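You operate a simulated robot arm through the tools that you are given. There is no shell and no other tool. Be economical: measure what you need, move in short steps, check, and stop when the job is done.

Carry out the task below with a simulated robot arm. There is one attempt and no reset: what you move stays moved.

## Task
Wipe the grinding dust off the foot, glue the red-lined pad spot and press the grey rubber pad on.
Fine: use the blue wiper and the glue brush and put both back; the green-lined spot stays bare. Set down upright: blue wiper, glue brush. A coat counts when it lies all over at full strength: go over it till it gets no stronger. What is to be rubbed or washed off counts as gone when no trace of it is left.

The check looks at the end state, three seconds after you hand in, the way a careful person would. Anything else that was tipped, shoved, dropped, spilled or broken makes it a failure.

## Robot
A 6-joint arm with a two-finger parallel gripper, fixed in place. Base frame: the origin is at the foot of the arm, x ahead of it, y to its left, z up; the work surface is at about z = 854. Lengths are in mm, angles in degrees, forces in N, time in s.
With the tool pointing down near the work surface it reaches from about 240 to 640 mm from the base axis. Its first joint turns from -66.0 to 66.0 degrees. Payload 2.7 kg.
The TCP is the grasp point between the finger pads, 23 mm short of the fingertips. In the tool frame z runs along the fingers and y along their closing line. Largest opening 94 mm; finger width 38, thickness 10; the body of the gripper, 54 by 96 mm, starts 39 mm behind the TCP.
Orientation is that of the tool frame in the base frame, as [roll, pitch, yaw] about the fixed x, y, z axes, in that order (R = Rz(yaw) Ry(pitch) Rx(roll)). With the fingers straight down and closing along the base's y, the tool's x points along the base's -x, its y along +y and its z along -z.

## Interface
- The arm moves only by the tool nudge_tool. Its argument "moves" is a list of rows, each an object (a shift or turn left out is 0, a gripper value left out holds the last) with "dr": the turn, a rotation vector about the tool's x, y, z in degrees, a list of three; "offset": the shift along the tool's x, y, z in mm, a list of three; "grip": the opening, from 0 (shut) to 1 (fully open). In form: [{"dr": [ax, ay, az], "offset": [dx, dy, dz], "grip": grip}, ...]. A call has 1 to 10 rows; each row is the pose to reach, as a shift and turn from the pose commanded when the call began, along the tool's axes at that moment. A row lasts 0.2 s, in which the tool goes at most 50 mm and 8.6 degrees; a call with a longer step from one row to the next is refused whole, and so is a gripper value outside its range. Where a pose cannot be reached the arm comes as near as it can. A force on the tool above 40 N (or 10 N above the force at the start of the call, whichever is more), or a blocked arm, ends the call early, and 0.2 s more pass. The fingers move at their own pace (about 45 mm/s each) and stop on an object; they squeeze with about 38 N. The grip force told is the motor's: it shows also when the fingers shut on nothing. Time passes only in rows, and 0.2 s behind the last, so rows that repeat a pose let the fingers close. It gives the time, the measured TCP pose, the force on the tool (base axes), the opening and the grip force at its end, in the units of the frame above (readings bear some noise), with the torque about the TCP (base axes, N m) and any sound that the robot's microphone picked up, and new pictures: "show" is both (left out), scene, wrist or none.
- Cameras (640 x 400 px; columns grow to the right, rows downward): "scene" is fixed at [77.6, -441, 1387.9]; the picture's right is [0.72, -0.70, 0.00], its down [-0.48, -0.50, -0.72] and it looks along [0.50, 0.52, -0.70] (base axes); focal length 214 px, centre (320, 200). "wrist" rides on the gripper at [86, 16, -75] in the tool frame; the picture's right is [-0.18, 0.98, 0.00], its down [-0.58, -0.11, -0.81] and it looks along [-0.79, -0.15, 0.59] (tool axes); focal length 243 px, centre (320, 200).
- point_at(camera, pixels): for up to 12 pixels [column, row] of the newest picture of that camera ("zoom" is the newest enlarged one), the place [x, y, z] in the base frame of the surface seen there, good to about 2 mm. The clock stands still meanwhile.
- enlarge(camera, box): a new picture of the part [left, top, right, bottom] of that camera's present view, enlarged. The clock stands still meanwhile.
- hand_in(): hands the job in; it is judged then, once.

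Go step by step. Measure first, check grasps and placings, and put right what went wrong. The budget is 80 turns and 200 pictures, counting those below and the enlarged ones. Unless the task says otherwise, let go and move clear before handing in, and close with one line.

The tools are called after ">>>" as name(argument=value, ...) on one line, values as JSON. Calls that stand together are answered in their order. nudge_tool: Moves the arm, as the interface text tells. Its arguments: {"type":"object","properties":{"moves":{"type":"array"},"show":{"type":"string","enum":["both","scene","wrist","none"]}},"required":["moves"]} The other tools are called the same way: point_at (camera, pixels) gives the place of the surface under pixels of a picture; enlarge (camera, box) takes an enlarged picture of a part of a camera's view; hand_in () hands the job in.

At the start:

```text
time: 0.0
eef_pos: [416.6, -74.5, 1239.0]
ee_rot: [-180.0, 0.1, -179.9]
force: [-0.4, 0.2, 0.6]
torque: [0.03, 0.05, 0.02]
gripper_width: 93.8
finger_force: 0.1
```

scene: 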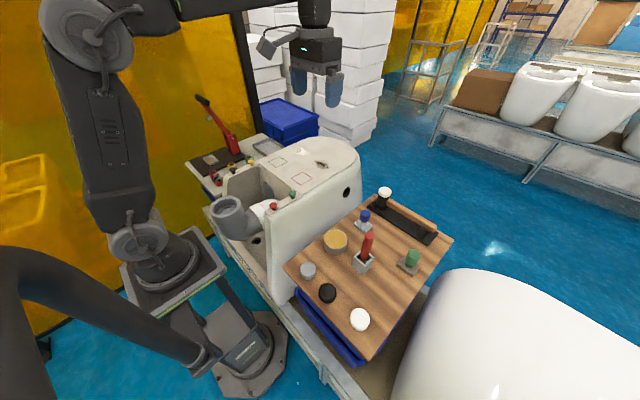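
wrist: 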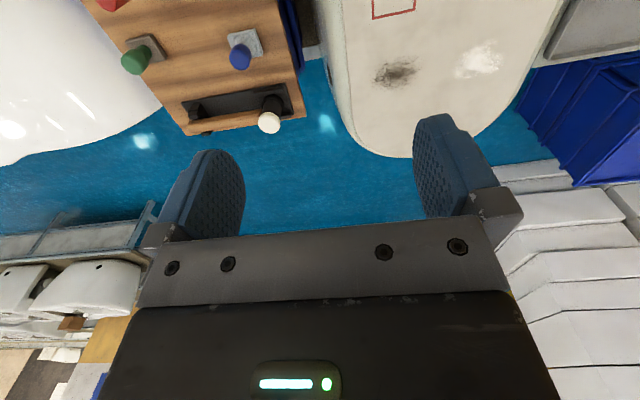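

The scene shows a workpiece with outlined spots near (280,163) and (300,178), dust near (322,163), and a wooden board with tools near (365,260). I'll enlarge both areas before I move.

>>> enlarge(camera="scene", box=[270, 170, 460, 350])

>>> enlarge(camera="scene", box=[180, 120, 370, 240])

```text
2.22 times, centred on (365, 260) of scene
```

zoom: 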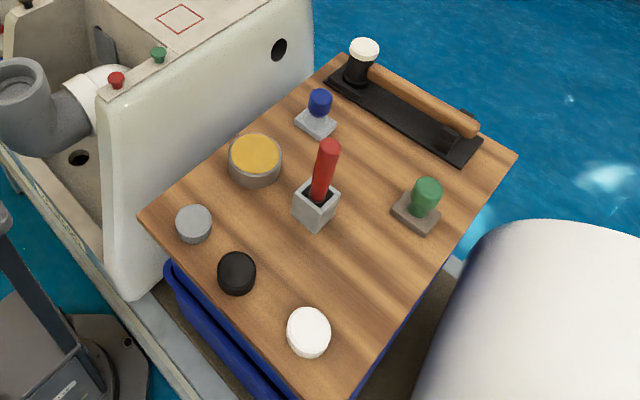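

```text
3.33 times, centred on (275, 180) of scene
```

zoom: 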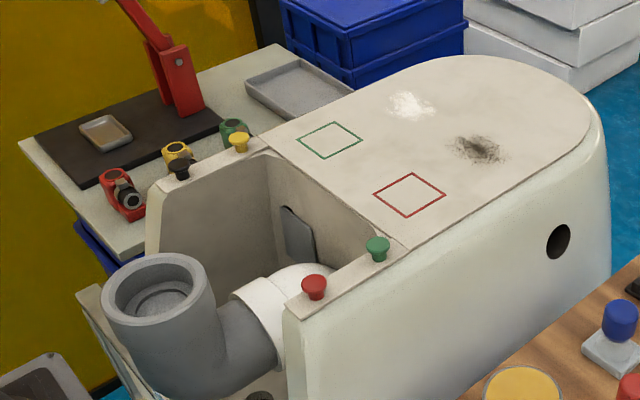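

Two marks lie on the top: a white one near zoom (410,105) and a dark one near (478,150). I'll zoom in closer on them and measure the places.

>>> point_at(camera="zoom", pixels=[[410, 105], [478, 150], [410, 174], [374, 194], [409, 217], [445, 194], [330, 140], [297, 140], [363, 140], [377, 240], [590, 100], [330, 122]])

>>> enlarge(camera="wrist", box=[340, 0, 540, 125])

>>> enlarge(camera="wrist", box=[80, 0, 320, 150])

>>> enlarge(camera="scene", box=[320, 180, 450, 280])

```text
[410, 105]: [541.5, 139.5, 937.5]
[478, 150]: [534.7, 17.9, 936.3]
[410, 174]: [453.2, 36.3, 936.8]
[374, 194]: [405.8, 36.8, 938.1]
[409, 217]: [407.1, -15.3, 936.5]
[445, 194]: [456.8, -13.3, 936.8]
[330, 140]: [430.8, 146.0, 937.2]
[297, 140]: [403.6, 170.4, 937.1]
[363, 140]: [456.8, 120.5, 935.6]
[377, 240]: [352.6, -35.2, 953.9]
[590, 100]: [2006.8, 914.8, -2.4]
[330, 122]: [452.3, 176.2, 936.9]
```

```text
3.20 times, centred on (440, 62) of wrist
```

zoom: 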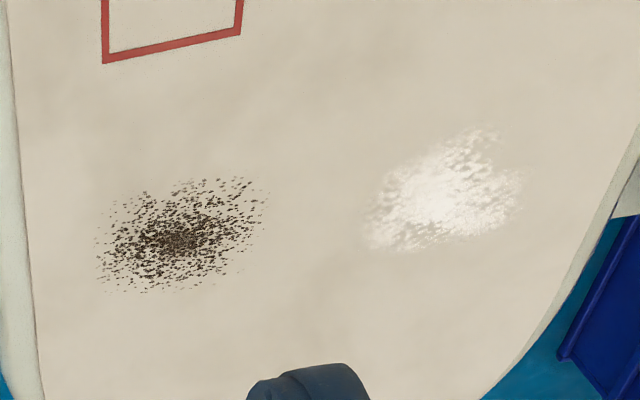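

```text
2.67 times, centred on (200, 75) of wrist
```

zoom: 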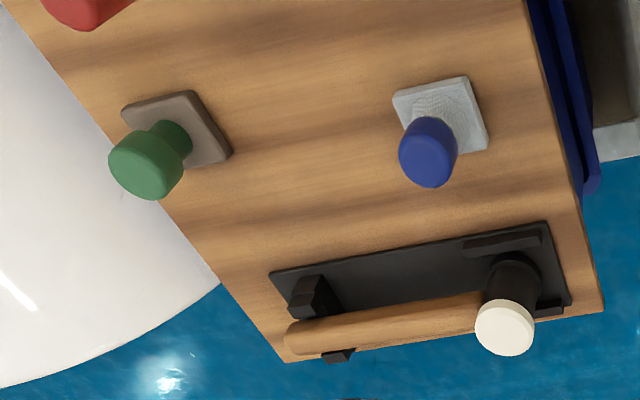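

```text
4.00 times, centred on (385, 230) of scene
```

zoom: 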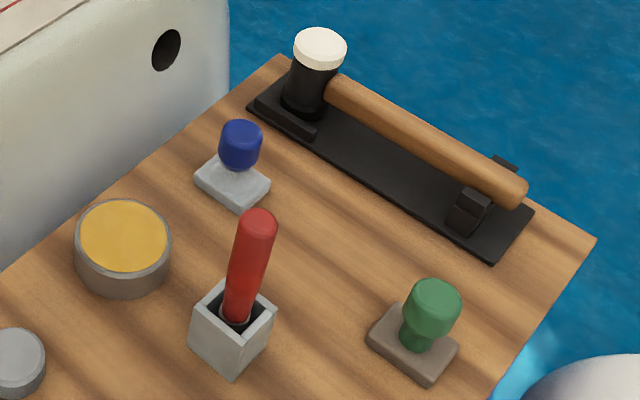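

I'll measure the tools on the board from this zoom.

>>> point_at(camera="zoom", pixels=[[240, 128], [240, 155], [196, 180], [240, 210], [270, 185], [258, 220], [238, 312], [190, 345], [232, 375], [275, 310], [122, 240], [122, 285]])

>>> point_at(camera="scene", pixels=[[308, 270], [302, 270], [314, 270], [308, 264], [308, 280], [327, 292], [360, 318], [336, 300], [336, 240], [325, 240], [347, 240], [330, 310]])

```text
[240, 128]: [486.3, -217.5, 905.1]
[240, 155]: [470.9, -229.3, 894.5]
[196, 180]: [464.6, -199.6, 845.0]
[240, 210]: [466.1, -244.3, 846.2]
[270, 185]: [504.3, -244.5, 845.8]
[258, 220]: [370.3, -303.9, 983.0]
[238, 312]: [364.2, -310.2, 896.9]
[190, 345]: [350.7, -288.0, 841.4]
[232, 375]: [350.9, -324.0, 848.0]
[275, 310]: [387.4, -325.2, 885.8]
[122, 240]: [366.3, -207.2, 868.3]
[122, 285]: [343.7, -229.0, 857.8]
```

```text
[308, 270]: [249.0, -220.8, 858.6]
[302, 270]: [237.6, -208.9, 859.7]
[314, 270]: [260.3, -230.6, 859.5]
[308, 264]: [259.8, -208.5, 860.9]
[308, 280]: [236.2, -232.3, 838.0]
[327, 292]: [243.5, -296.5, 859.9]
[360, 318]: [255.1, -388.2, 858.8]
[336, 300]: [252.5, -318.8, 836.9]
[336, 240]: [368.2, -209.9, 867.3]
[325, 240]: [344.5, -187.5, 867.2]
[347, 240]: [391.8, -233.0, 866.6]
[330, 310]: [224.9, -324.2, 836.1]
```

The blue wiper's knob is centred near (485,-222) with its top at 905, and its plate is about 42 mm square on the board at z≈836. I'll move above it with the gripper open.

>>> nudge_tool(moves=[{"offset": [-10, -21, 34], "grip": 1}, {"offset": [-20, -42, 68]}, {"offset": [-30, -63, 102]}, {"offset": [-40, -85, 136]}, {"offset": [-50, -106, 170]}, {"offset": [-60, -127, 204]}, {"offset": [-68.4, -147.5, 239]}, {"offset": [-68.4, -147.5, 239]}])

```text
time: 1.8
eef_pos: [486.3, -225.2, 1000.2]
ee_rot: [-179.8, 0.1, 179.9]
force: [0.1, 0.1, 0.0]
torque: [-0.02, -0.01, -0.02]
gripper_width: 94.0
finger_force: 0.1
```

scene: 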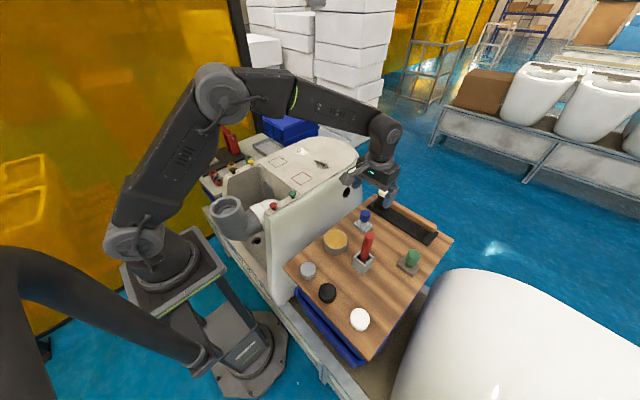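
wrist: 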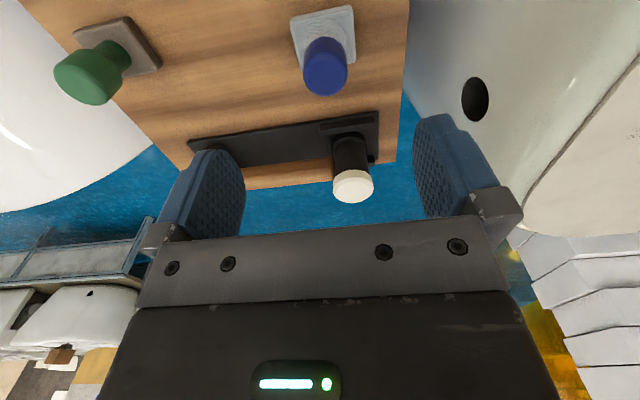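

>>> point_at(camera="wrist", pixels=[[326, 78], [304, 72], [348, 70], [326, 45], [352, 195], [340, 150], [293, 20], [352, 10], [354, 62], [300, 65], [333, 185], [374, 185]])

>>> enlarge(camera="wrist", box=[260, 0, 420, 100])

```text
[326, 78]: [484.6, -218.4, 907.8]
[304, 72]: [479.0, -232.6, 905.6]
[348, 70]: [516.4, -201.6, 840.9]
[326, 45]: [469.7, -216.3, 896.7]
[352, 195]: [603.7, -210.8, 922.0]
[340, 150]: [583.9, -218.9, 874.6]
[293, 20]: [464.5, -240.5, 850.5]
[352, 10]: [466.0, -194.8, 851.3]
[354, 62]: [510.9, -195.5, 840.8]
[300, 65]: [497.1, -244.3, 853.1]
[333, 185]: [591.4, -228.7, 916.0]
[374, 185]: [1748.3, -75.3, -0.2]
```

```text
4.00 times, centred on (340, 50) of wrist
```

zoom: 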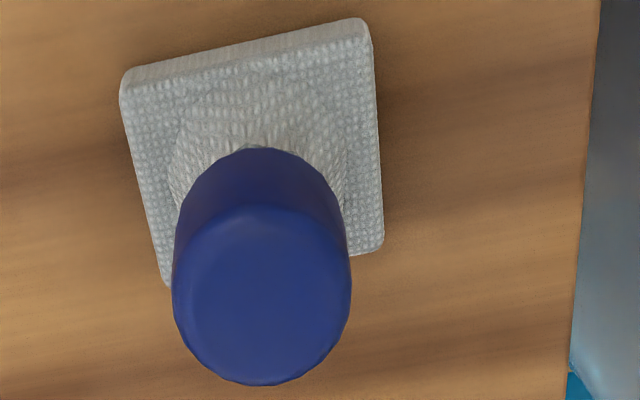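

The knob centre is about (485,-219) with its top at 907. I'll go down to z≈893 with a small y correction.

>>> nudge_tool(moves=[{"offset": [0, 4, 35], "grip": 1}, {"offset": [0, 4, 70]}, {"offset": [0, 4, 95]}, {"offset": [0, 4, 107]}, {"offset": [0, 4, 107]}])

```text
time: 3.0
eef_pos: [486.7, -219.5, 892.3]
ee_rot: [-180.0, 0.0, 180.0]
force: [-0.4, -0.1, -0.1]
torque: [-0.05, -0.03, -0.04]
gripper_width: 93.8
finger_force: 0.1
```

scene: 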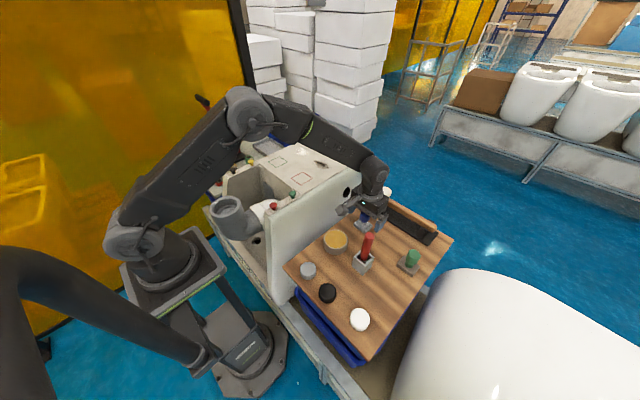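
wrist: 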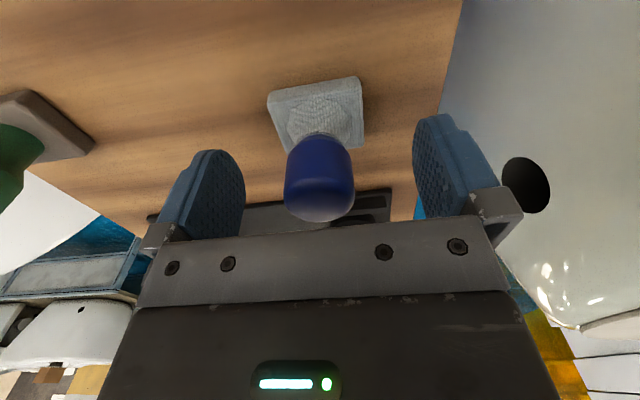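

The knob sits centred between the fingers at (320,180). I'll close on it and lift slightly.

>>> nudge_tool(moves=[{"grip": 0}, {"grip": 0}, {"grip": 0}, {"grip": 0}, {"grip": 0}, {"grip": 0}], show="none")

>>> nudge_tool(moves=[{"offset": [0, 0, -30], "grip": 0}, {"offset": [0, 0, -70]}, {"offset": [0, 0, -110]}, {"offset": [0, 0, -150]}, {"offset": [0, 0, -150]}])

```text
time: 4.4
eef_pos: [485.7, -219.0, 893.6]
ee_rot: [-179.9, 0.1, -180.0]
force: [0.2, 0.0, 0.3]
torque: [-0.01, 0.03, 0.0]
gripper_width: 30.7
finger_force: 38.1
```

```text
time: 5.6
eef_pos: [486.1, -218.1, 1042.6]
ee_rot: [180.0, 0.0, 180.0]
force: [0.4, -1.3, -1.5]
torque: [-0.01, 0.02, 0.0]
gripper_width: 30.5
finger_force: 38.6
```

scene: 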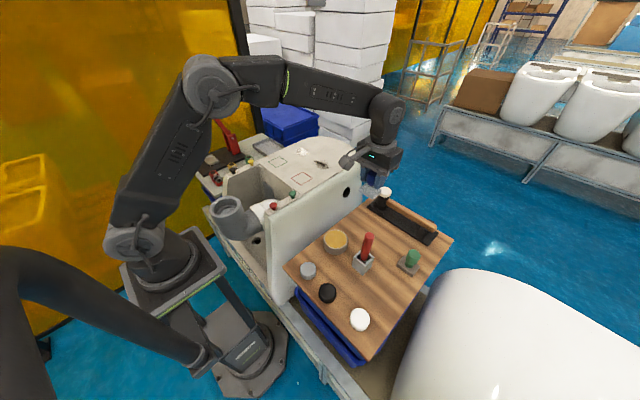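
wrist: 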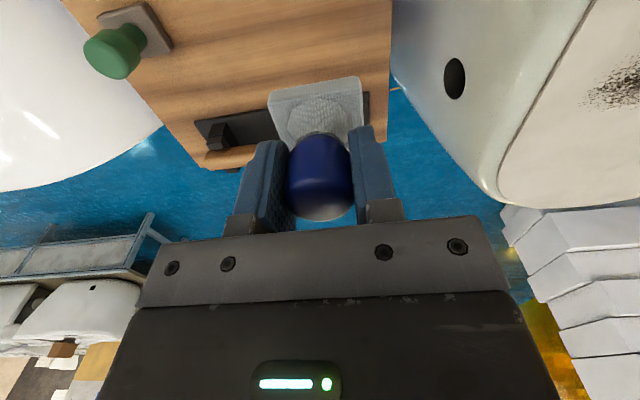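

The wiper is held. I'll measure the extent of both marks from the scene camera before I wipe.

>>> enlarge(camera="scene", box=[260, 130, 360, 192])

```text
6.40 times, centred on (310, 161) of scene
```

zoom: 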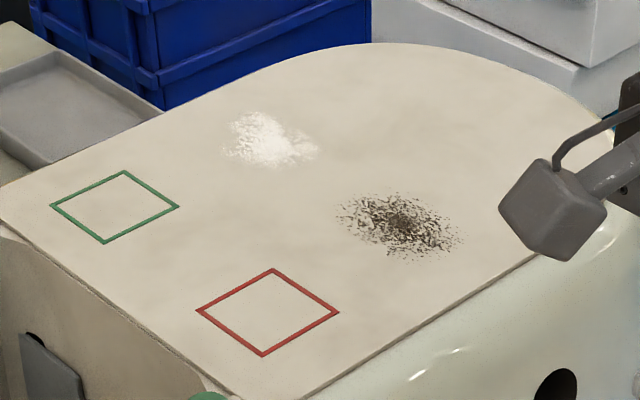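

>>> point_at(camera="zoom", pixels=[[222, 150], [235, 113], [320, 152], [275, 168], [340, 200], [370, 193], [463, 240], [430, 262], [380, 245], [430, 205], [400, 225], [265, 138]])

```text
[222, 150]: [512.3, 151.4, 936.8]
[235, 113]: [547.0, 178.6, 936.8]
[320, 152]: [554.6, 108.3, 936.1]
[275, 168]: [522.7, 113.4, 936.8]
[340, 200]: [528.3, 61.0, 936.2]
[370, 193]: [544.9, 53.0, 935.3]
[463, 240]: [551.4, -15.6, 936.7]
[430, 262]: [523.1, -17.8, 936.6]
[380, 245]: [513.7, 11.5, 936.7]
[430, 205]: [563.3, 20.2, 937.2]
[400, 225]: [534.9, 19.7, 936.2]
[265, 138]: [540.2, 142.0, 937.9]
```

The white mark spans x 510–570 and y 105–180. The dark one spans x 510–565 and y -20–62. I'll carry the wiper over the white mark.

>>> nudge_tool(moves=[{"offset": [-5, 45, 0], "grip": 0}, {"offset": [-10, 90, 0]}, {"offset": [-15, 135, 0]}, {"offset": [-20, 180, 0]}, {"offset": [-25, 225, 0]}, {"offset": [-30, 270, 0]}, {"offset": [-35, 315, 0]}, {"offset": [-38, 358, 20]}, {"offset": [-38, 358, 35]}, {"offset": [-38, 358, 40]}])

```text
time: 7.8
eef_pos: [523.1, 138.0, 1004.1]
ee_rot: [-180.0, 0.0, -180.0]
force: [0.6, 0.2, -1.0]
torque: [-0.02, 0.04, 0.01]
gripper_width: 30.9
finger_force: 38.1
```

scene: 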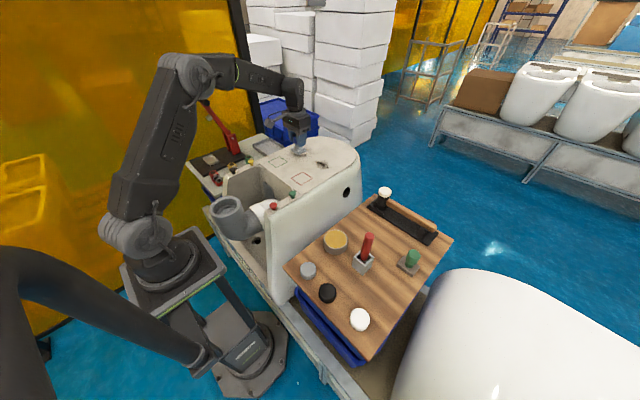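
wrist: 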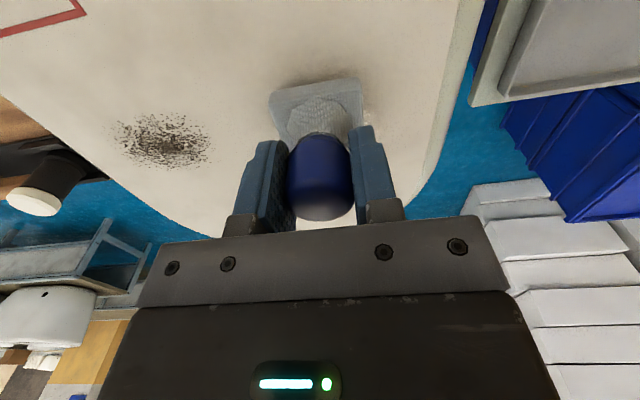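

I'm above the white mark with the wiper about 10 mm over the foot. I'll lower it in small steps until it touches.

>>> nudge_tool(moves=[{"offset": [0, 0, 6], "grip": 0}, {"offset": [0, 0, 9]}, {"offset": [0, 0, 11]}, {"offset": [0, 0, 12]}, {"offset": [0, 0, 12]}], show="none")

```text
time: 9.0
eef_pos: [523.0, 139.3, 991.2]
ee_rot: [180.0, 0.1, 180.0]
force: [-1.4, -1.1, 7.8]
torque: [-0.03, 0.22, 0.03]
gripper_width: 30.6
finger_force: 38.1
```

It's touching at about 8 N. I'll sweep across two lanes.

>>> nudge_tool(moves=[{"offset": [0, 20, 0.5], "grip": 0}, {"offset": [0, 40, 0.5]}, {"offset": [0, 10, 0.5]}, {"offset": [0, -20, 0.5]}, {"offset": [0, -40, 0.5]}, {"offset": [-28, -38, 0.5]}, {"offset": [-28, -10, 0.5]}, {"offset": [-28, 20, 0.5]}, {"offset": [-28, 40, 0.5]}, {"offset": [-28, 0, 0.5]}], show="none")

>>> nudge_tool(moves=[{"offset": [0, -35, 0], "grip": 0}, {"offset": [15, -35, 0]}, {"offset": [15, 0, 0]}, {"offset": [15, 40, 0]}, {"offset": [-10, 40, 0]}, {"offset": [-10, 0, 0]}, {"offset": [-10, -40, 0]}, {"offset": [-10, -40, -25]}, {"offset": [-10, -90, -30]}, {"offset": [-10, -90, -30]}])

```text
time: 11.2
eef_pos: [551.7, 140.2, 991.1]
ee_rot: [179.8, 0.3, -179.9]
force: [1.0, 8.5, 22.7]
torque: [0.21, 0.27, -0.15]
gripper_width: 30.7
finger_force: 38.0
```

```text
refused: row 9 steps farther than a row can; nothing moved
```

>>> nudge_tool(moves=[{"offset": [0, -35, 0], "grip": 0}, {"offset": [15, -35, 0]}, {"offset": [15, 0, 0]}, {"offset": [15, 40, 0]}, {"offset": [-10, 40, 0]}, {"offset": [-10, 0, 0]}, {"offset": [-10, -40, 0]}, {"offset": [-10, -40, -25]}, {"offset": [60, -40, -45]}, {"offset": [60, -40, -45]}])

```text
refused: row 9 steps farther than a row can; nothing moved
```

>>> nudge_tool(moves=[{"offset": [0, -35, 0], "grip": 0}, {"offset": [15, -35, 0]}, {"offset": [15, 0, 0]}, {"offset": [15, 40, 0]}, {"offset": [-10, 40, 0]}, {"offset": [-10, 0, 0]}, {"offset": [-10, -40, 0]}, {"offset": [-10, -40, -25]}, {"offset": [25, -40, -50]}, {"offset": [55, -40, -60]}])

>>> enlarge(camera="scene", box=[260, 130, 360, 192])

```text
time: 13.4
eef_pos: [496.5, 98.0, 1050.3]
ee_rot: [-179.9, 0.0, -179.9]
force: [0.9, 0.0, -0.5]
torque: [-0.04, 0.04, 0.02]
gripper_width: 30.9
finger_force: 38.1
```

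scene: 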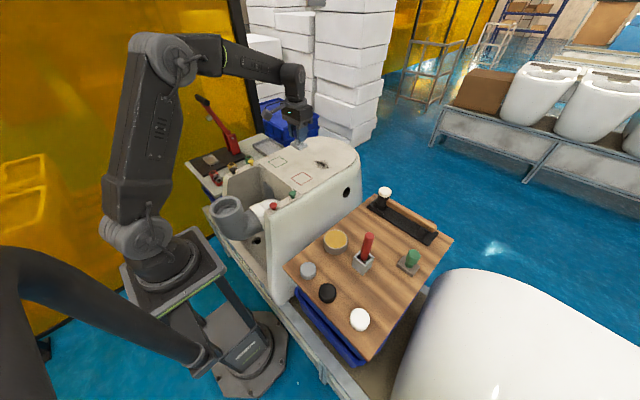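
wrist: 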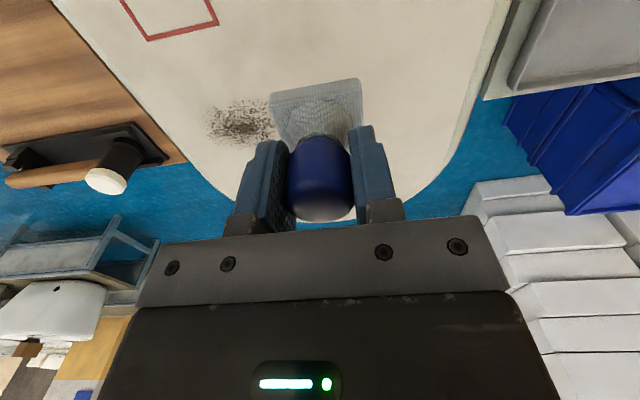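

```text
6.40 times, centred on (310, 161) of scene
```

zoom: 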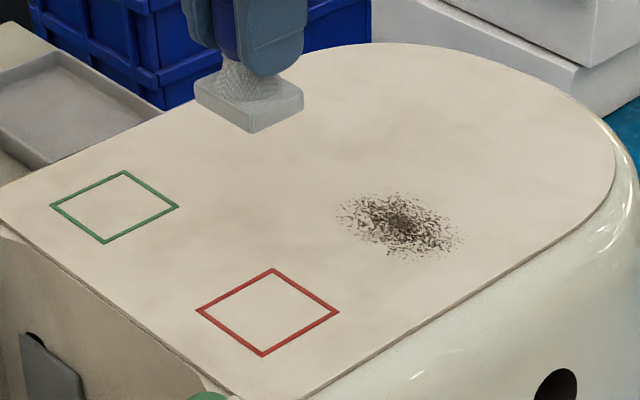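

The white mark looks gone. Now I'll wipe the dark specks, which could also be grinding dust.

>>> nudge_tool(moves=[{"offset": [-10, -30, 0], "grip": 0}, {"offset": [-27, -60, 15]}, {"offset": [-27, -78, 45]}, {"offset": [-27, -78, 55]}, {"offset": [-27, -78, 59]}, {"offset": [-27, -78, 59.5]}, {"offset": [-27, -48, 59.5]}, {"offset": [-27, -38, 59.5]}, {"offset": [-27, -68, 59.5]}, {"offset": [-27, -98, 59.5]}], show="none")

```text
time: 15.6
eef_pos: [523.2, 0.6, 992.3]
ee_rot: [180.0, 0.2, 180.0]
force: [0.9, 3.0, 8.1]
torque: [0.1, -0.08, -0.03]
gripper_width: 30.6
finger_force: 38.1
```

>>> nudge_tool(moves=[{"offset": [0, -18, 0.5], "grip": 0}, {"offset": [-28, -18, 0.7]}, {"offset": [-28, 10, 0.7]}, {"offset": [-28, 40, 0.7]}, {"offset": [-28, 62, 0.7]}, {"offset": [-14, 62, 0.7]}, {"offset": [-14, 30, 0.7]}, {"offset": [-14, 0, 0.7]}, {"offset": [-14, -18, 0.7]}, {"offset": [0, -18, 0.7]}], show="none")

>>> nudge_tool(moves=[{"offset": [0, 30, 0], "grip": 0}, {"offset": [0, 70, 0]}, {"offset": [0, 80, 0]}, {"offset": [-30, 80, 0]}, {"offset": [-30, 40, 0]}, {"offset": [-30, 0, 0]}, {"offset": [-30, 0, -30]}, {"offset": [-20, -40, -50]}, {"offset": [-15, -85, -55]}, {"offset": [-10, -130, -55]}])

>>> enlarge(camera="scene", box=[260, 130, 360, 192])

```text
time: 17.8
eef_pos: [523.3, -18.9, 992.8]
ee_rot: [-180.0, 0.3, 180.0]
force: [4.3, -1.6, 12.1]
torque: [-0.04, -0.12, 0.0]
gripper_width: 30.9
finger_force: 38.0
```

```text
time: 20.0
eef_pos: [534.2, -146.0, 1047.3]
ee_rot: [179.9, 0.0, 179.9]
force: [0.1, -0.9, -1.5]
torque: [0.0, 0.01, 0.0]
gripper_width: 30.7
finger_force: 38.2
```

scene: 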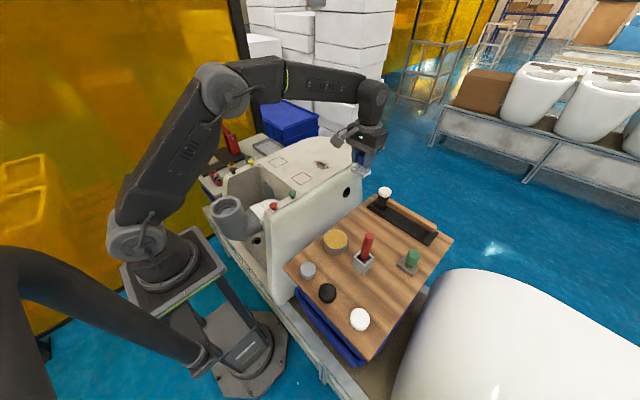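
wrist: 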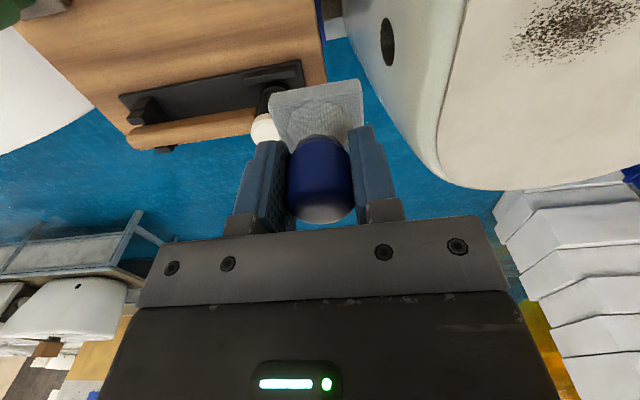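

```text
6.40 times, centred on (310, 161) of scene
```

zoom: 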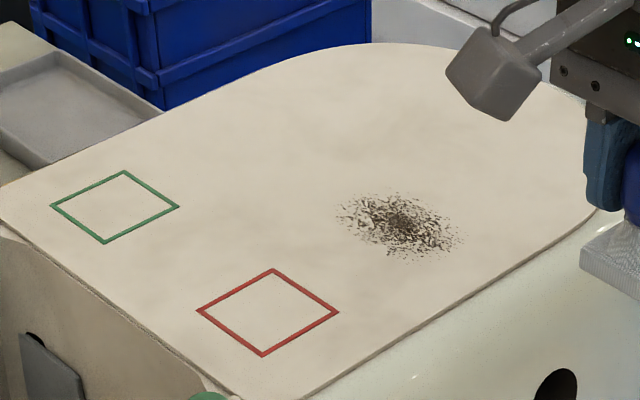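

The dark specks didn't change, so they're a permanent mark, and the white dust is fully gone. I'll put the wiper back at (486,-219).

>>> nudge_tool(moves=[{"offset": [24, -36, 0], "grip": 0}, {"offset": [48, -73, 0]}, {"offset": [48, -73, 45]}, {"offset": [48, -73, 90]}, {"offset": [48, -73, 125]}, {"offset": [48, -73, 142]}, {"offset": [48, -73, 142]}])

```text
time: 21.6
eef_pos: [485.2, -220.8, 904.2]
ee_rot: [-179.9, 0.2, -179.9]
force: [0.4, -0.3, -0.8]
torque: [-0.02, -0.03, 0.01]
gripper_width: 30.8
finger_force: 38.4
```

scene: 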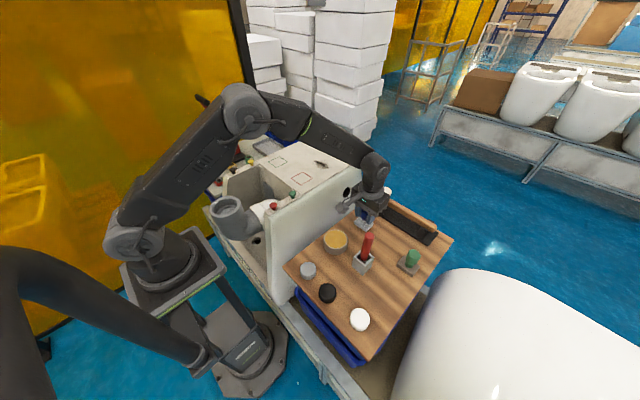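
wrist: 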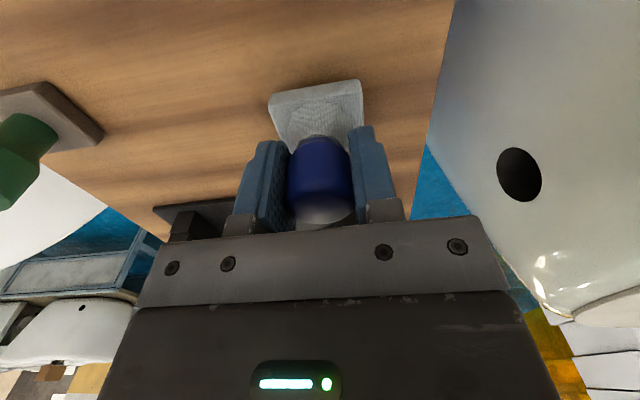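

It's about 11 mm above the board. I'll lower it gently to contact.

>>> nudge_tool(moves=[{"offset": [0, 1, 6], "grip": 0}, {"offset": [0, 1, 9]}, {"offset": [0, 1, 10.5]}, {"offset": [0, 1, 11]}, {"offset": [0, 1, 11]}], show="none")

```text
time: 22.8
eef_pos: [487.1, -220.4, 893.5]
ee_rot: [-180.0, 0.1, 179.9]
force: [-0.1, 0.3, -0.8]
torque: [0.0, -0.01, -0.04]
gripper_width: 30.7
finger_force: 37.8
```

>>> nudge_tool(moves=[{"offset": [0, 0, 0.5], "grip": 0}, {"offset": [0, 0, 1]}, {"offset": [0, 0, 1.3]}, {"offset": [0, 0, 1.3]}], show="none")

```text
time: 23.8
eef_pos: [485.2, -219.8, 892.5]
ee_rot: [-179.9, 0.2, 180.0]
force: [-4.5, 0.7, 15.5]
torque: [0.09, 0.22, 0.0]
gripper_width: 31.0
finger_force: 38.3
```

It's touching the board. I'll ease off a little, open, and rise.

>>> nudge_tool(moves=[{"offset": [0, 0, -0.8], "grip": 0}, {"offset": [0, 0, -0.8], "grip": 1}, {"offset": [0, 0, -0.8]}, {"offset": [0, 0, -0.8]}, {"offset": [0, 0, -0.8]}, {"offset": [0, 0, -0.8]}, {"offset": [0, 0, -40]}, {"offset": [0, 0, -85]}, {"offset": [0, 0, -130]}, {"offset": [0, 0, -170]}])

>>> enlarge(camera="scene", box=[320, 180, 450, 280])

```text
time: 26.0
eef_pos: [484.0, -219.9, 1062.3]
ee_rot: [-180.0, 0.0, 180.0]
force: [0.3, -1.0, 0.1]
torque: [0.0, 0.03, 0.03]
gripper_width: 94.0
finger_force: 0.2
```

scene: 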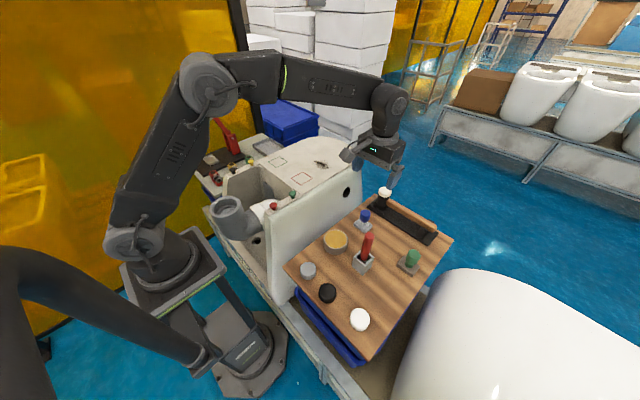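
wrist: 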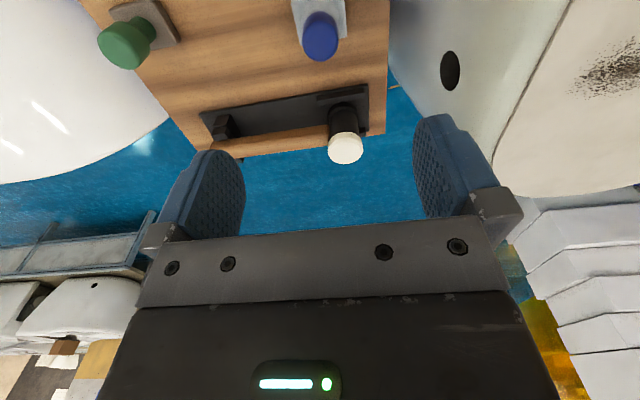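

```text
4.00 times, centred on (385, 230) of scene
```

zoom: 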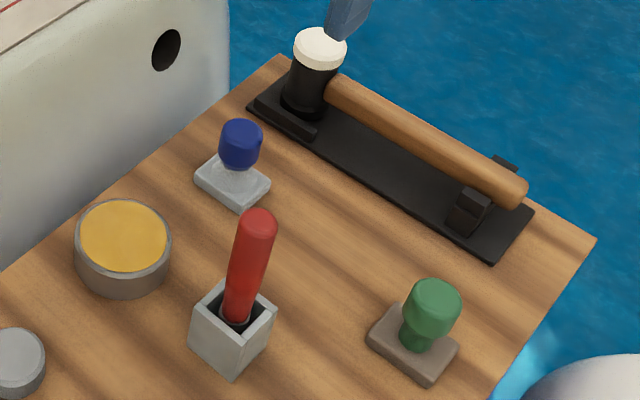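

The wiper stands upright in its place. Next I'll move above the red brush handle to measure it.

>>> nudge_tool(moves=[{"offset": [30, -22, -10], "grip": 1}, {"offset": [60, -44, -20]}, {"offset": [90, -66, -20]}, {"offset": [117, -88, -20]}, {"offset": [117, -88, -20]}])

>>> enlarge(camera="wrist", box=[220, 0, 420, 125])

>>> point_at(camera="scene", pixels=[[367, 234], [367, 238], [366, 244], [365, 250], [364, 255], [363, 258]])

```text
time: 27.2
eef_pos: [368.6, -307.6, 1081.0]
ee_rot: [-180.0, 0.1, 180.0]
force: [0.6, 0.2, 0.9]
torque: [0.01, -0.02, 0.02]
gripper_width: 94.0
finger_force: 0.0
```

scene: 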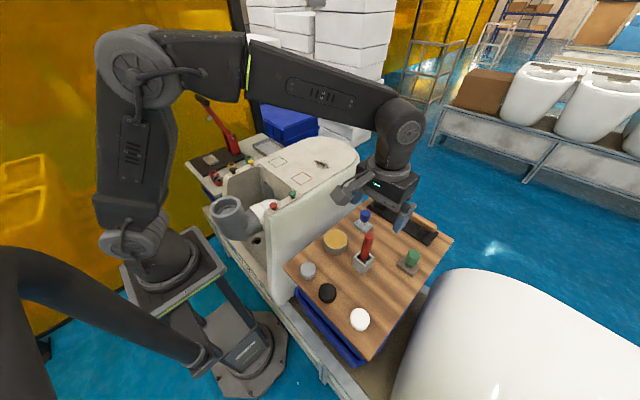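
wrist: 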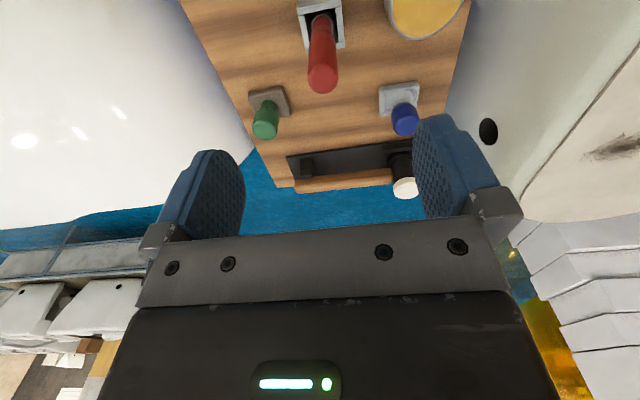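

```text
3.20 times, centred on (320, 62) of wrist
```

zoom: 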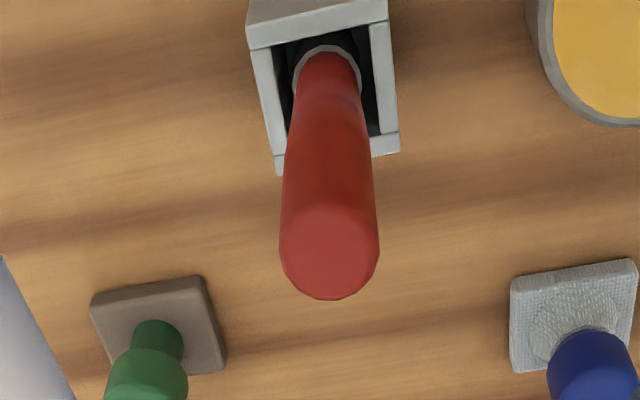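

```text
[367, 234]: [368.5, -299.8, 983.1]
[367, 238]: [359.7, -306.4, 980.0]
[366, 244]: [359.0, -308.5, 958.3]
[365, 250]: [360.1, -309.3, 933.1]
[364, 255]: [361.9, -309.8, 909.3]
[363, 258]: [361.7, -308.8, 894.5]
```

>>> point_at(camera="zoom", pixels=[[330, 250], [282, 250], [378, 250], [330, 295], [330, 205], [330, 130], [330, 75], [260, 40], [380, 15], [390, 140], [280, 165]])

```text
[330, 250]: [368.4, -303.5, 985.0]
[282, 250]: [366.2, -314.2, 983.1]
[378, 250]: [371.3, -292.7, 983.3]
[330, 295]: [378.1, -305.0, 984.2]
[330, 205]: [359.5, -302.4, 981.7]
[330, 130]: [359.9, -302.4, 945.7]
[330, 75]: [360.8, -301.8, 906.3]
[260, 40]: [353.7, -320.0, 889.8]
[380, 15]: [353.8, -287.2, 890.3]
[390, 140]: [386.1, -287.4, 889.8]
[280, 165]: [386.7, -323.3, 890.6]
```

The brush stands upright at (369,-303) with its top at 985 and a diameter of about 23. I'll go down to z≈957 and grip it.

>>> nudge_tool(moves=[{"offset": [0, 4, 40], "grip": 1}, {"offset": [0, 4, 80]}, {"offset": [0, 4, 110]}, {"offset": [0, 4, 124]}, {"offset": [0, 4, 124]}, {"offset": [0, 4, 124], "grip": 0}, {"offset": [0, 4, 124]}, {"offset": [0, 4, 124]}, {"offset": [0, 4, 124]}, {"offset": [0, 4, 124]}])

```text
time: 29.4
eef_pos: [367.8, -304.6, 958.0]
ee_rot: [-180.0, 0.1, 180.0]
force: [-0.2, 0.0, 0.0]
torque: [0.04, 0.04, -0.03]
gripper_width: 21.8
finger_force: 38.1
```

scene: 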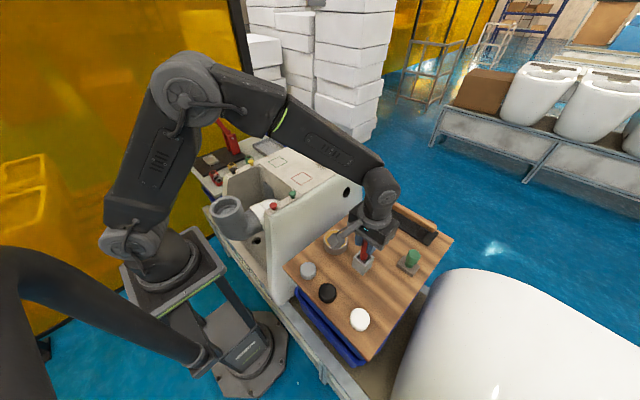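
wrist: 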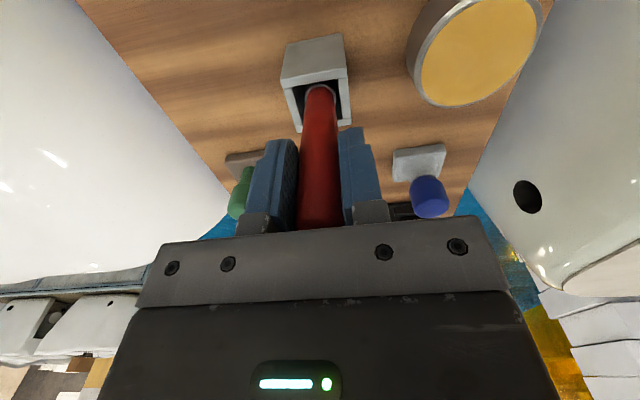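

The brush is gripped with the opening at 21.8. I'll lift it straight up and look at the bristles.

>>> nudge_tool(moves=[{"offset": [0, 0, -30], "grip": 0}, {"offset": [0, 0, -65]}, {"offset": [0, 0, -100]}, {"offset": [0, 0, -130]}, {"offset": [0, 0, -130]}])

>>> enlarge(camera="scene", box=[310, 170, 450, 280])

```text
time: 30.6
eef_pos: [370.0, -301.3, 1088.3]
ee_rot: [180.0, 0.0, 180.0]
force: [-0.4, 0.2, -1.1]
torque: [0.01, 0.0, 0.01]
gripper_width: 21.5
finger_force: 37.9
```

scene: 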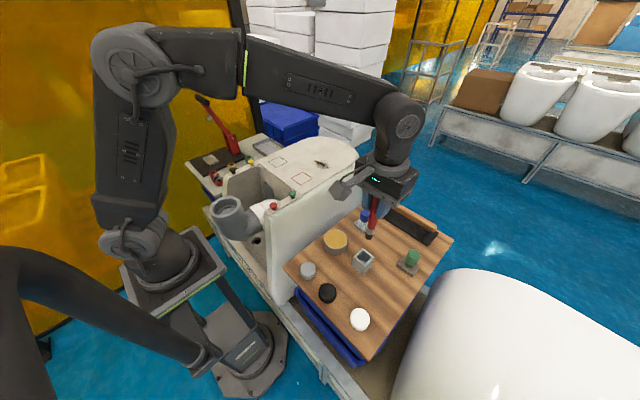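
wrist: 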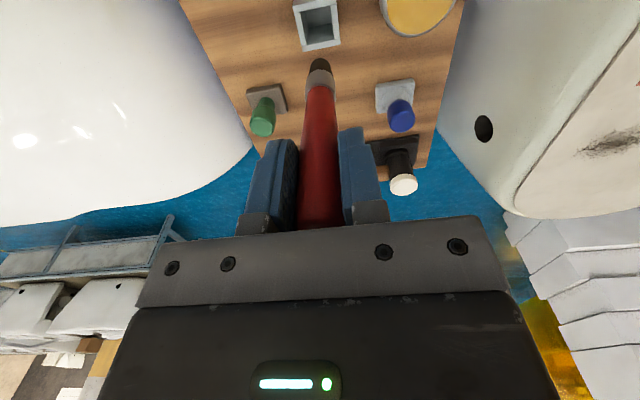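

```text
3.64 times, centred on (380, 225) of scene
```

zoom: 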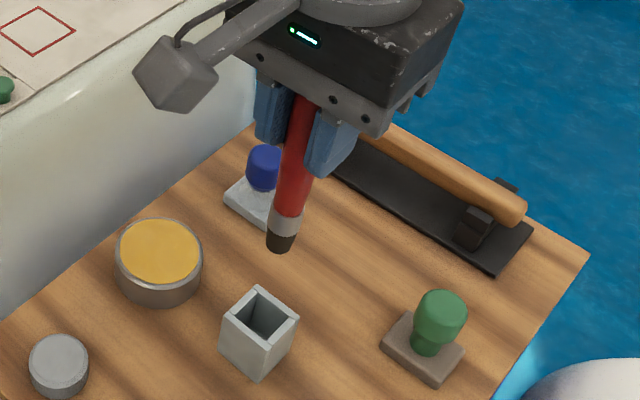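

>>> point_at(camera="zoom", pixels=[[280, 246], [281, 237], [285, 212], [264, 330], [160, 245], [119, 245], [200, 245], [160, 222], [160, 270], [284, 228], [155, 230]])

```text
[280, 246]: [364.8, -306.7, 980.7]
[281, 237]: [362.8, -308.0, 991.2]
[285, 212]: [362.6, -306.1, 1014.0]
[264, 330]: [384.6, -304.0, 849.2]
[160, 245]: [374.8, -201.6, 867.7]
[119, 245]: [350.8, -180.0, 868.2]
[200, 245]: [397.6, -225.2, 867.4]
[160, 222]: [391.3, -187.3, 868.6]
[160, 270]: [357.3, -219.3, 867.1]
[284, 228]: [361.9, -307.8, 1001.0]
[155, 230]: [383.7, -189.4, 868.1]
```

The tip is about 109 mm below the TCP. The glue pot's centre is (374,-203) with the glue surface at z≈868. I'll dip about 8 mm.

>>> nudge_tool(moves=[{"offset": [-2, 40, 0], "grip": 0}, {"offset": [-4, 80, 0]}, {"offset": [-4, 99, 20]}, {"offset": [-4, 99, 60]}, {"offset": [-4, 99, 95]}, {"offset": [-4, 99, 110]}, {"offset": [-4, 99, 118]}, {"offset": [-4, 99, 118]}])

>>> enlarge(camera="scene", box=[290, 190, 390, 270])

```text
time: 32.4
eef_pos: [373.8, -204.4, 970.6]
ee_rot: [-179.8, 0.4, 180.0]
force: [2.9, 4.4, 30.3]
torque: [0.56, -0.37, -0.02]
gripper_width: 21.4
finger_force: 37.8
```

scene: 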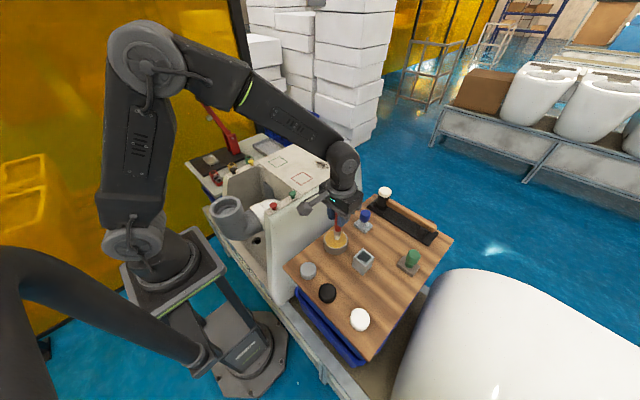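
wrist: 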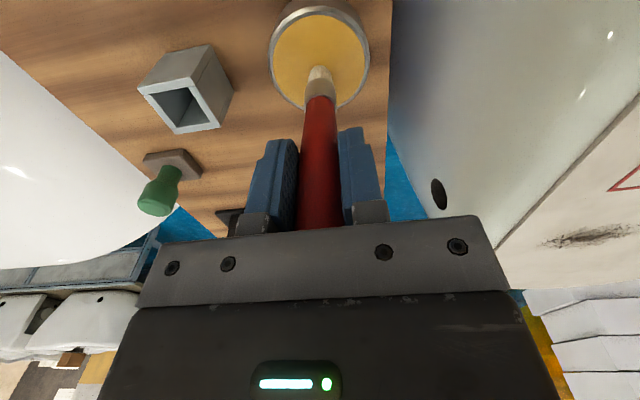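

```text
5.00 times, centred on (340, 230) of scene
```

zoom: 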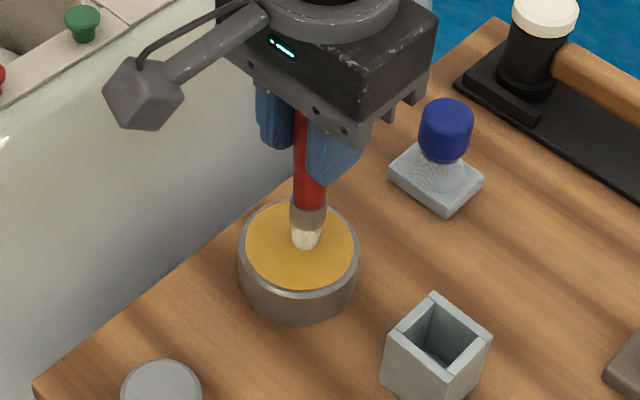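

The bristles turned cream, so the brush has taken up glue, and the force of 30 N shows it pressing on the surface. I'll lift and check the tip and the pot.

>>> nudge_tool(moves=[{"offset": [0, 0, -30], "grip": 0}, {"offset": [0, 0, -70]}, {"offset": [0, 0, -110]}, {"offset": [0, 0, -120]}])

>>> enlarge(camera="scene", box=[290, 180, 390, 260])

```text
time: 33.4
eef_pos: [372.8, -203.5, 1088.5]
ee_rot: [-179.9, 0.0, 179.9]
force: [-0.8, -0.9, -0.2]
torque: [-0.02, -0.02, 0.01]
gripper_width: 21.6
finger_force: 38.5
```

scene: 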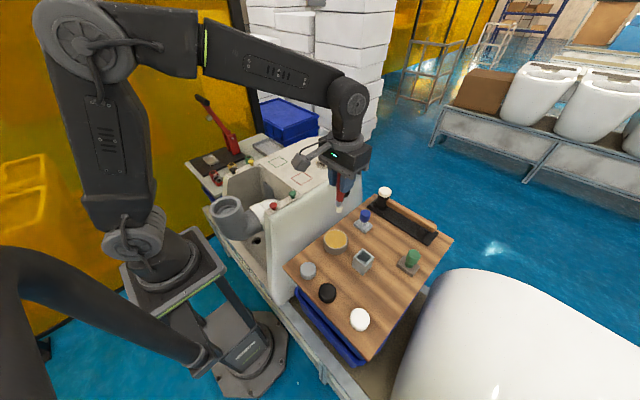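
wrist: 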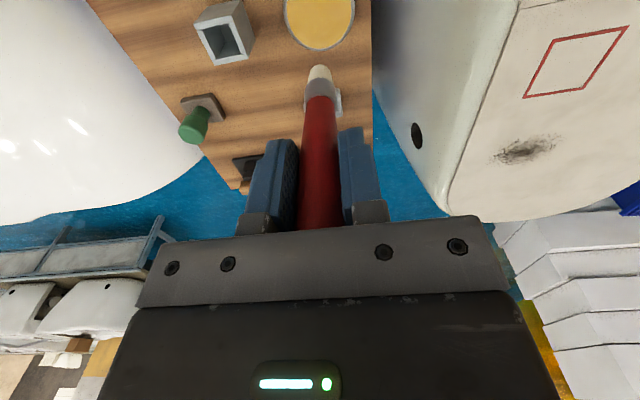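

```text
5.00 times, centred on (340, 220) of scene
```

zoom: 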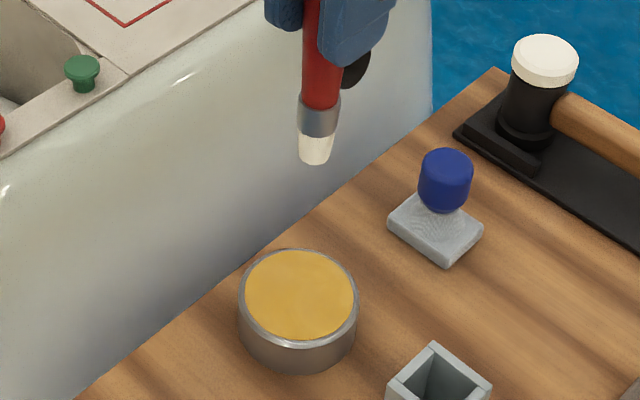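

>>> point_at(camera="zoom", pixels=[[313, 160], [300, 152], [331, 152], [316, 150], [318, 120], [300, 295], [300, 252], [300, 338]])

>>> point_at(camera="wrist", pixels=[[525, 97], [583, 93], [627, 28], [554, 41], [560, 70]])

```text
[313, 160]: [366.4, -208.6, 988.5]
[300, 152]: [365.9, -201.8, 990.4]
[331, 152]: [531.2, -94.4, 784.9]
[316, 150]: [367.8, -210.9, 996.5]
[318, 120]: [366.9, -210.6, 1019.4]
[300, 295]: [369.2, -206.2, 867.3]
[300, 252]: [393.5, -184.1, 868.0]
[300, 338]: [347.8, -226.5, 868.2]
```

```text
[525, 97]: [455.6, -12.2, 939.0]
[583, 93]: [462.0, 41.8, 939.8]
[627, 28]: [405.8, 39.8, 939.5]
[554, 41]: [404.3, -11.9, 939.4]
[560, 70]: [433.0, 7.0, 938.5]
```

The tip is now about 102 mm below the TCP, since the brush slipped slightly. The red square is centred at (431,12) with a half-width of about 25. I'll carry the brush there and stop about 12 mm above.

>>> nudge_tool(moves=[{"offset": [-12, 43, 0], "grip": 0}, {"offset": [-24, 86, 0]}, {"offset": [-36, 129, 0]}, {"offset": [-48, 172, 0]}, {"offset": [-58, 215, 10]}, {"offset": [-58, 215, 36]}, {"offset": [-58, 215, 36]}])

>>> enlarge(camera="scene", box=[260, 130, 360, 192])

```text
time: 35.0
eef_pos: [431.4, 11.8, 1052.6]
ee_rot: [-180.0, 0.1, -180.0]
force: [-1.0, 0.3, -0.3]
torque: [0.0, 0.01, 0.03]
gripper_width: 21.4
finger_force: 38.2
```

scene: 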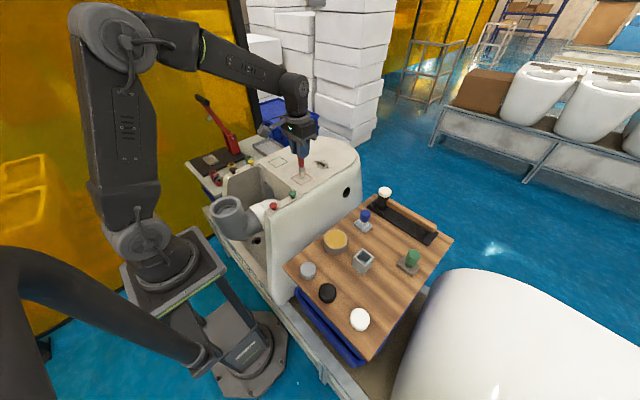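
wrist: 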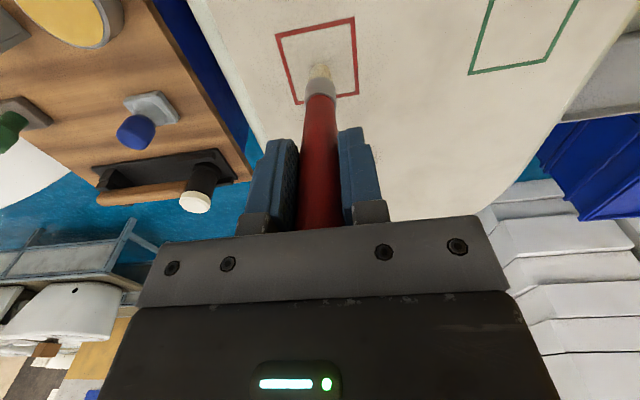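

```text
6.40 times, centred on (310, 161) of scene
```

zoom: 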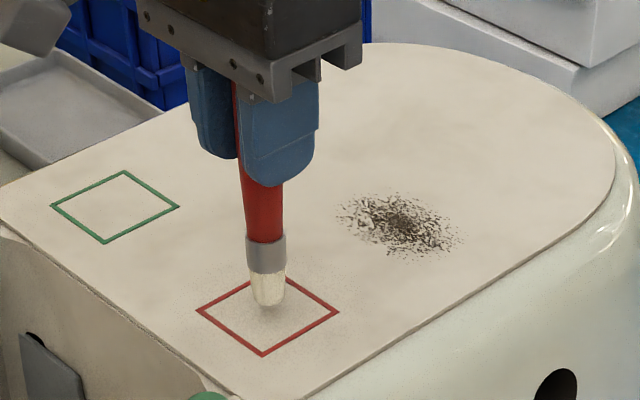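

The tip is over the square's centre. I'll lower it until it touches.

>>> nudge_tool(moves=[{"offset": [0, 0, 8], "grip": 0}, {"offset": [0, 0, 11]}, {"offset": [0, 0, 12.5]}, {"offset": [0, 0, 13]}, {"offset": [0, 0, 13]}], show="none")

```text
time: 36.2
eef_pos: [430.7, 10.4, 1040.7]
ee_rot: [180.0, 0.3, 180.0]
force: [-3.2, 0.9, 24.0]
torque: [-0.42, 0.23, -0.06]
gripper_width: 21.4
finger_force: 37.4
```

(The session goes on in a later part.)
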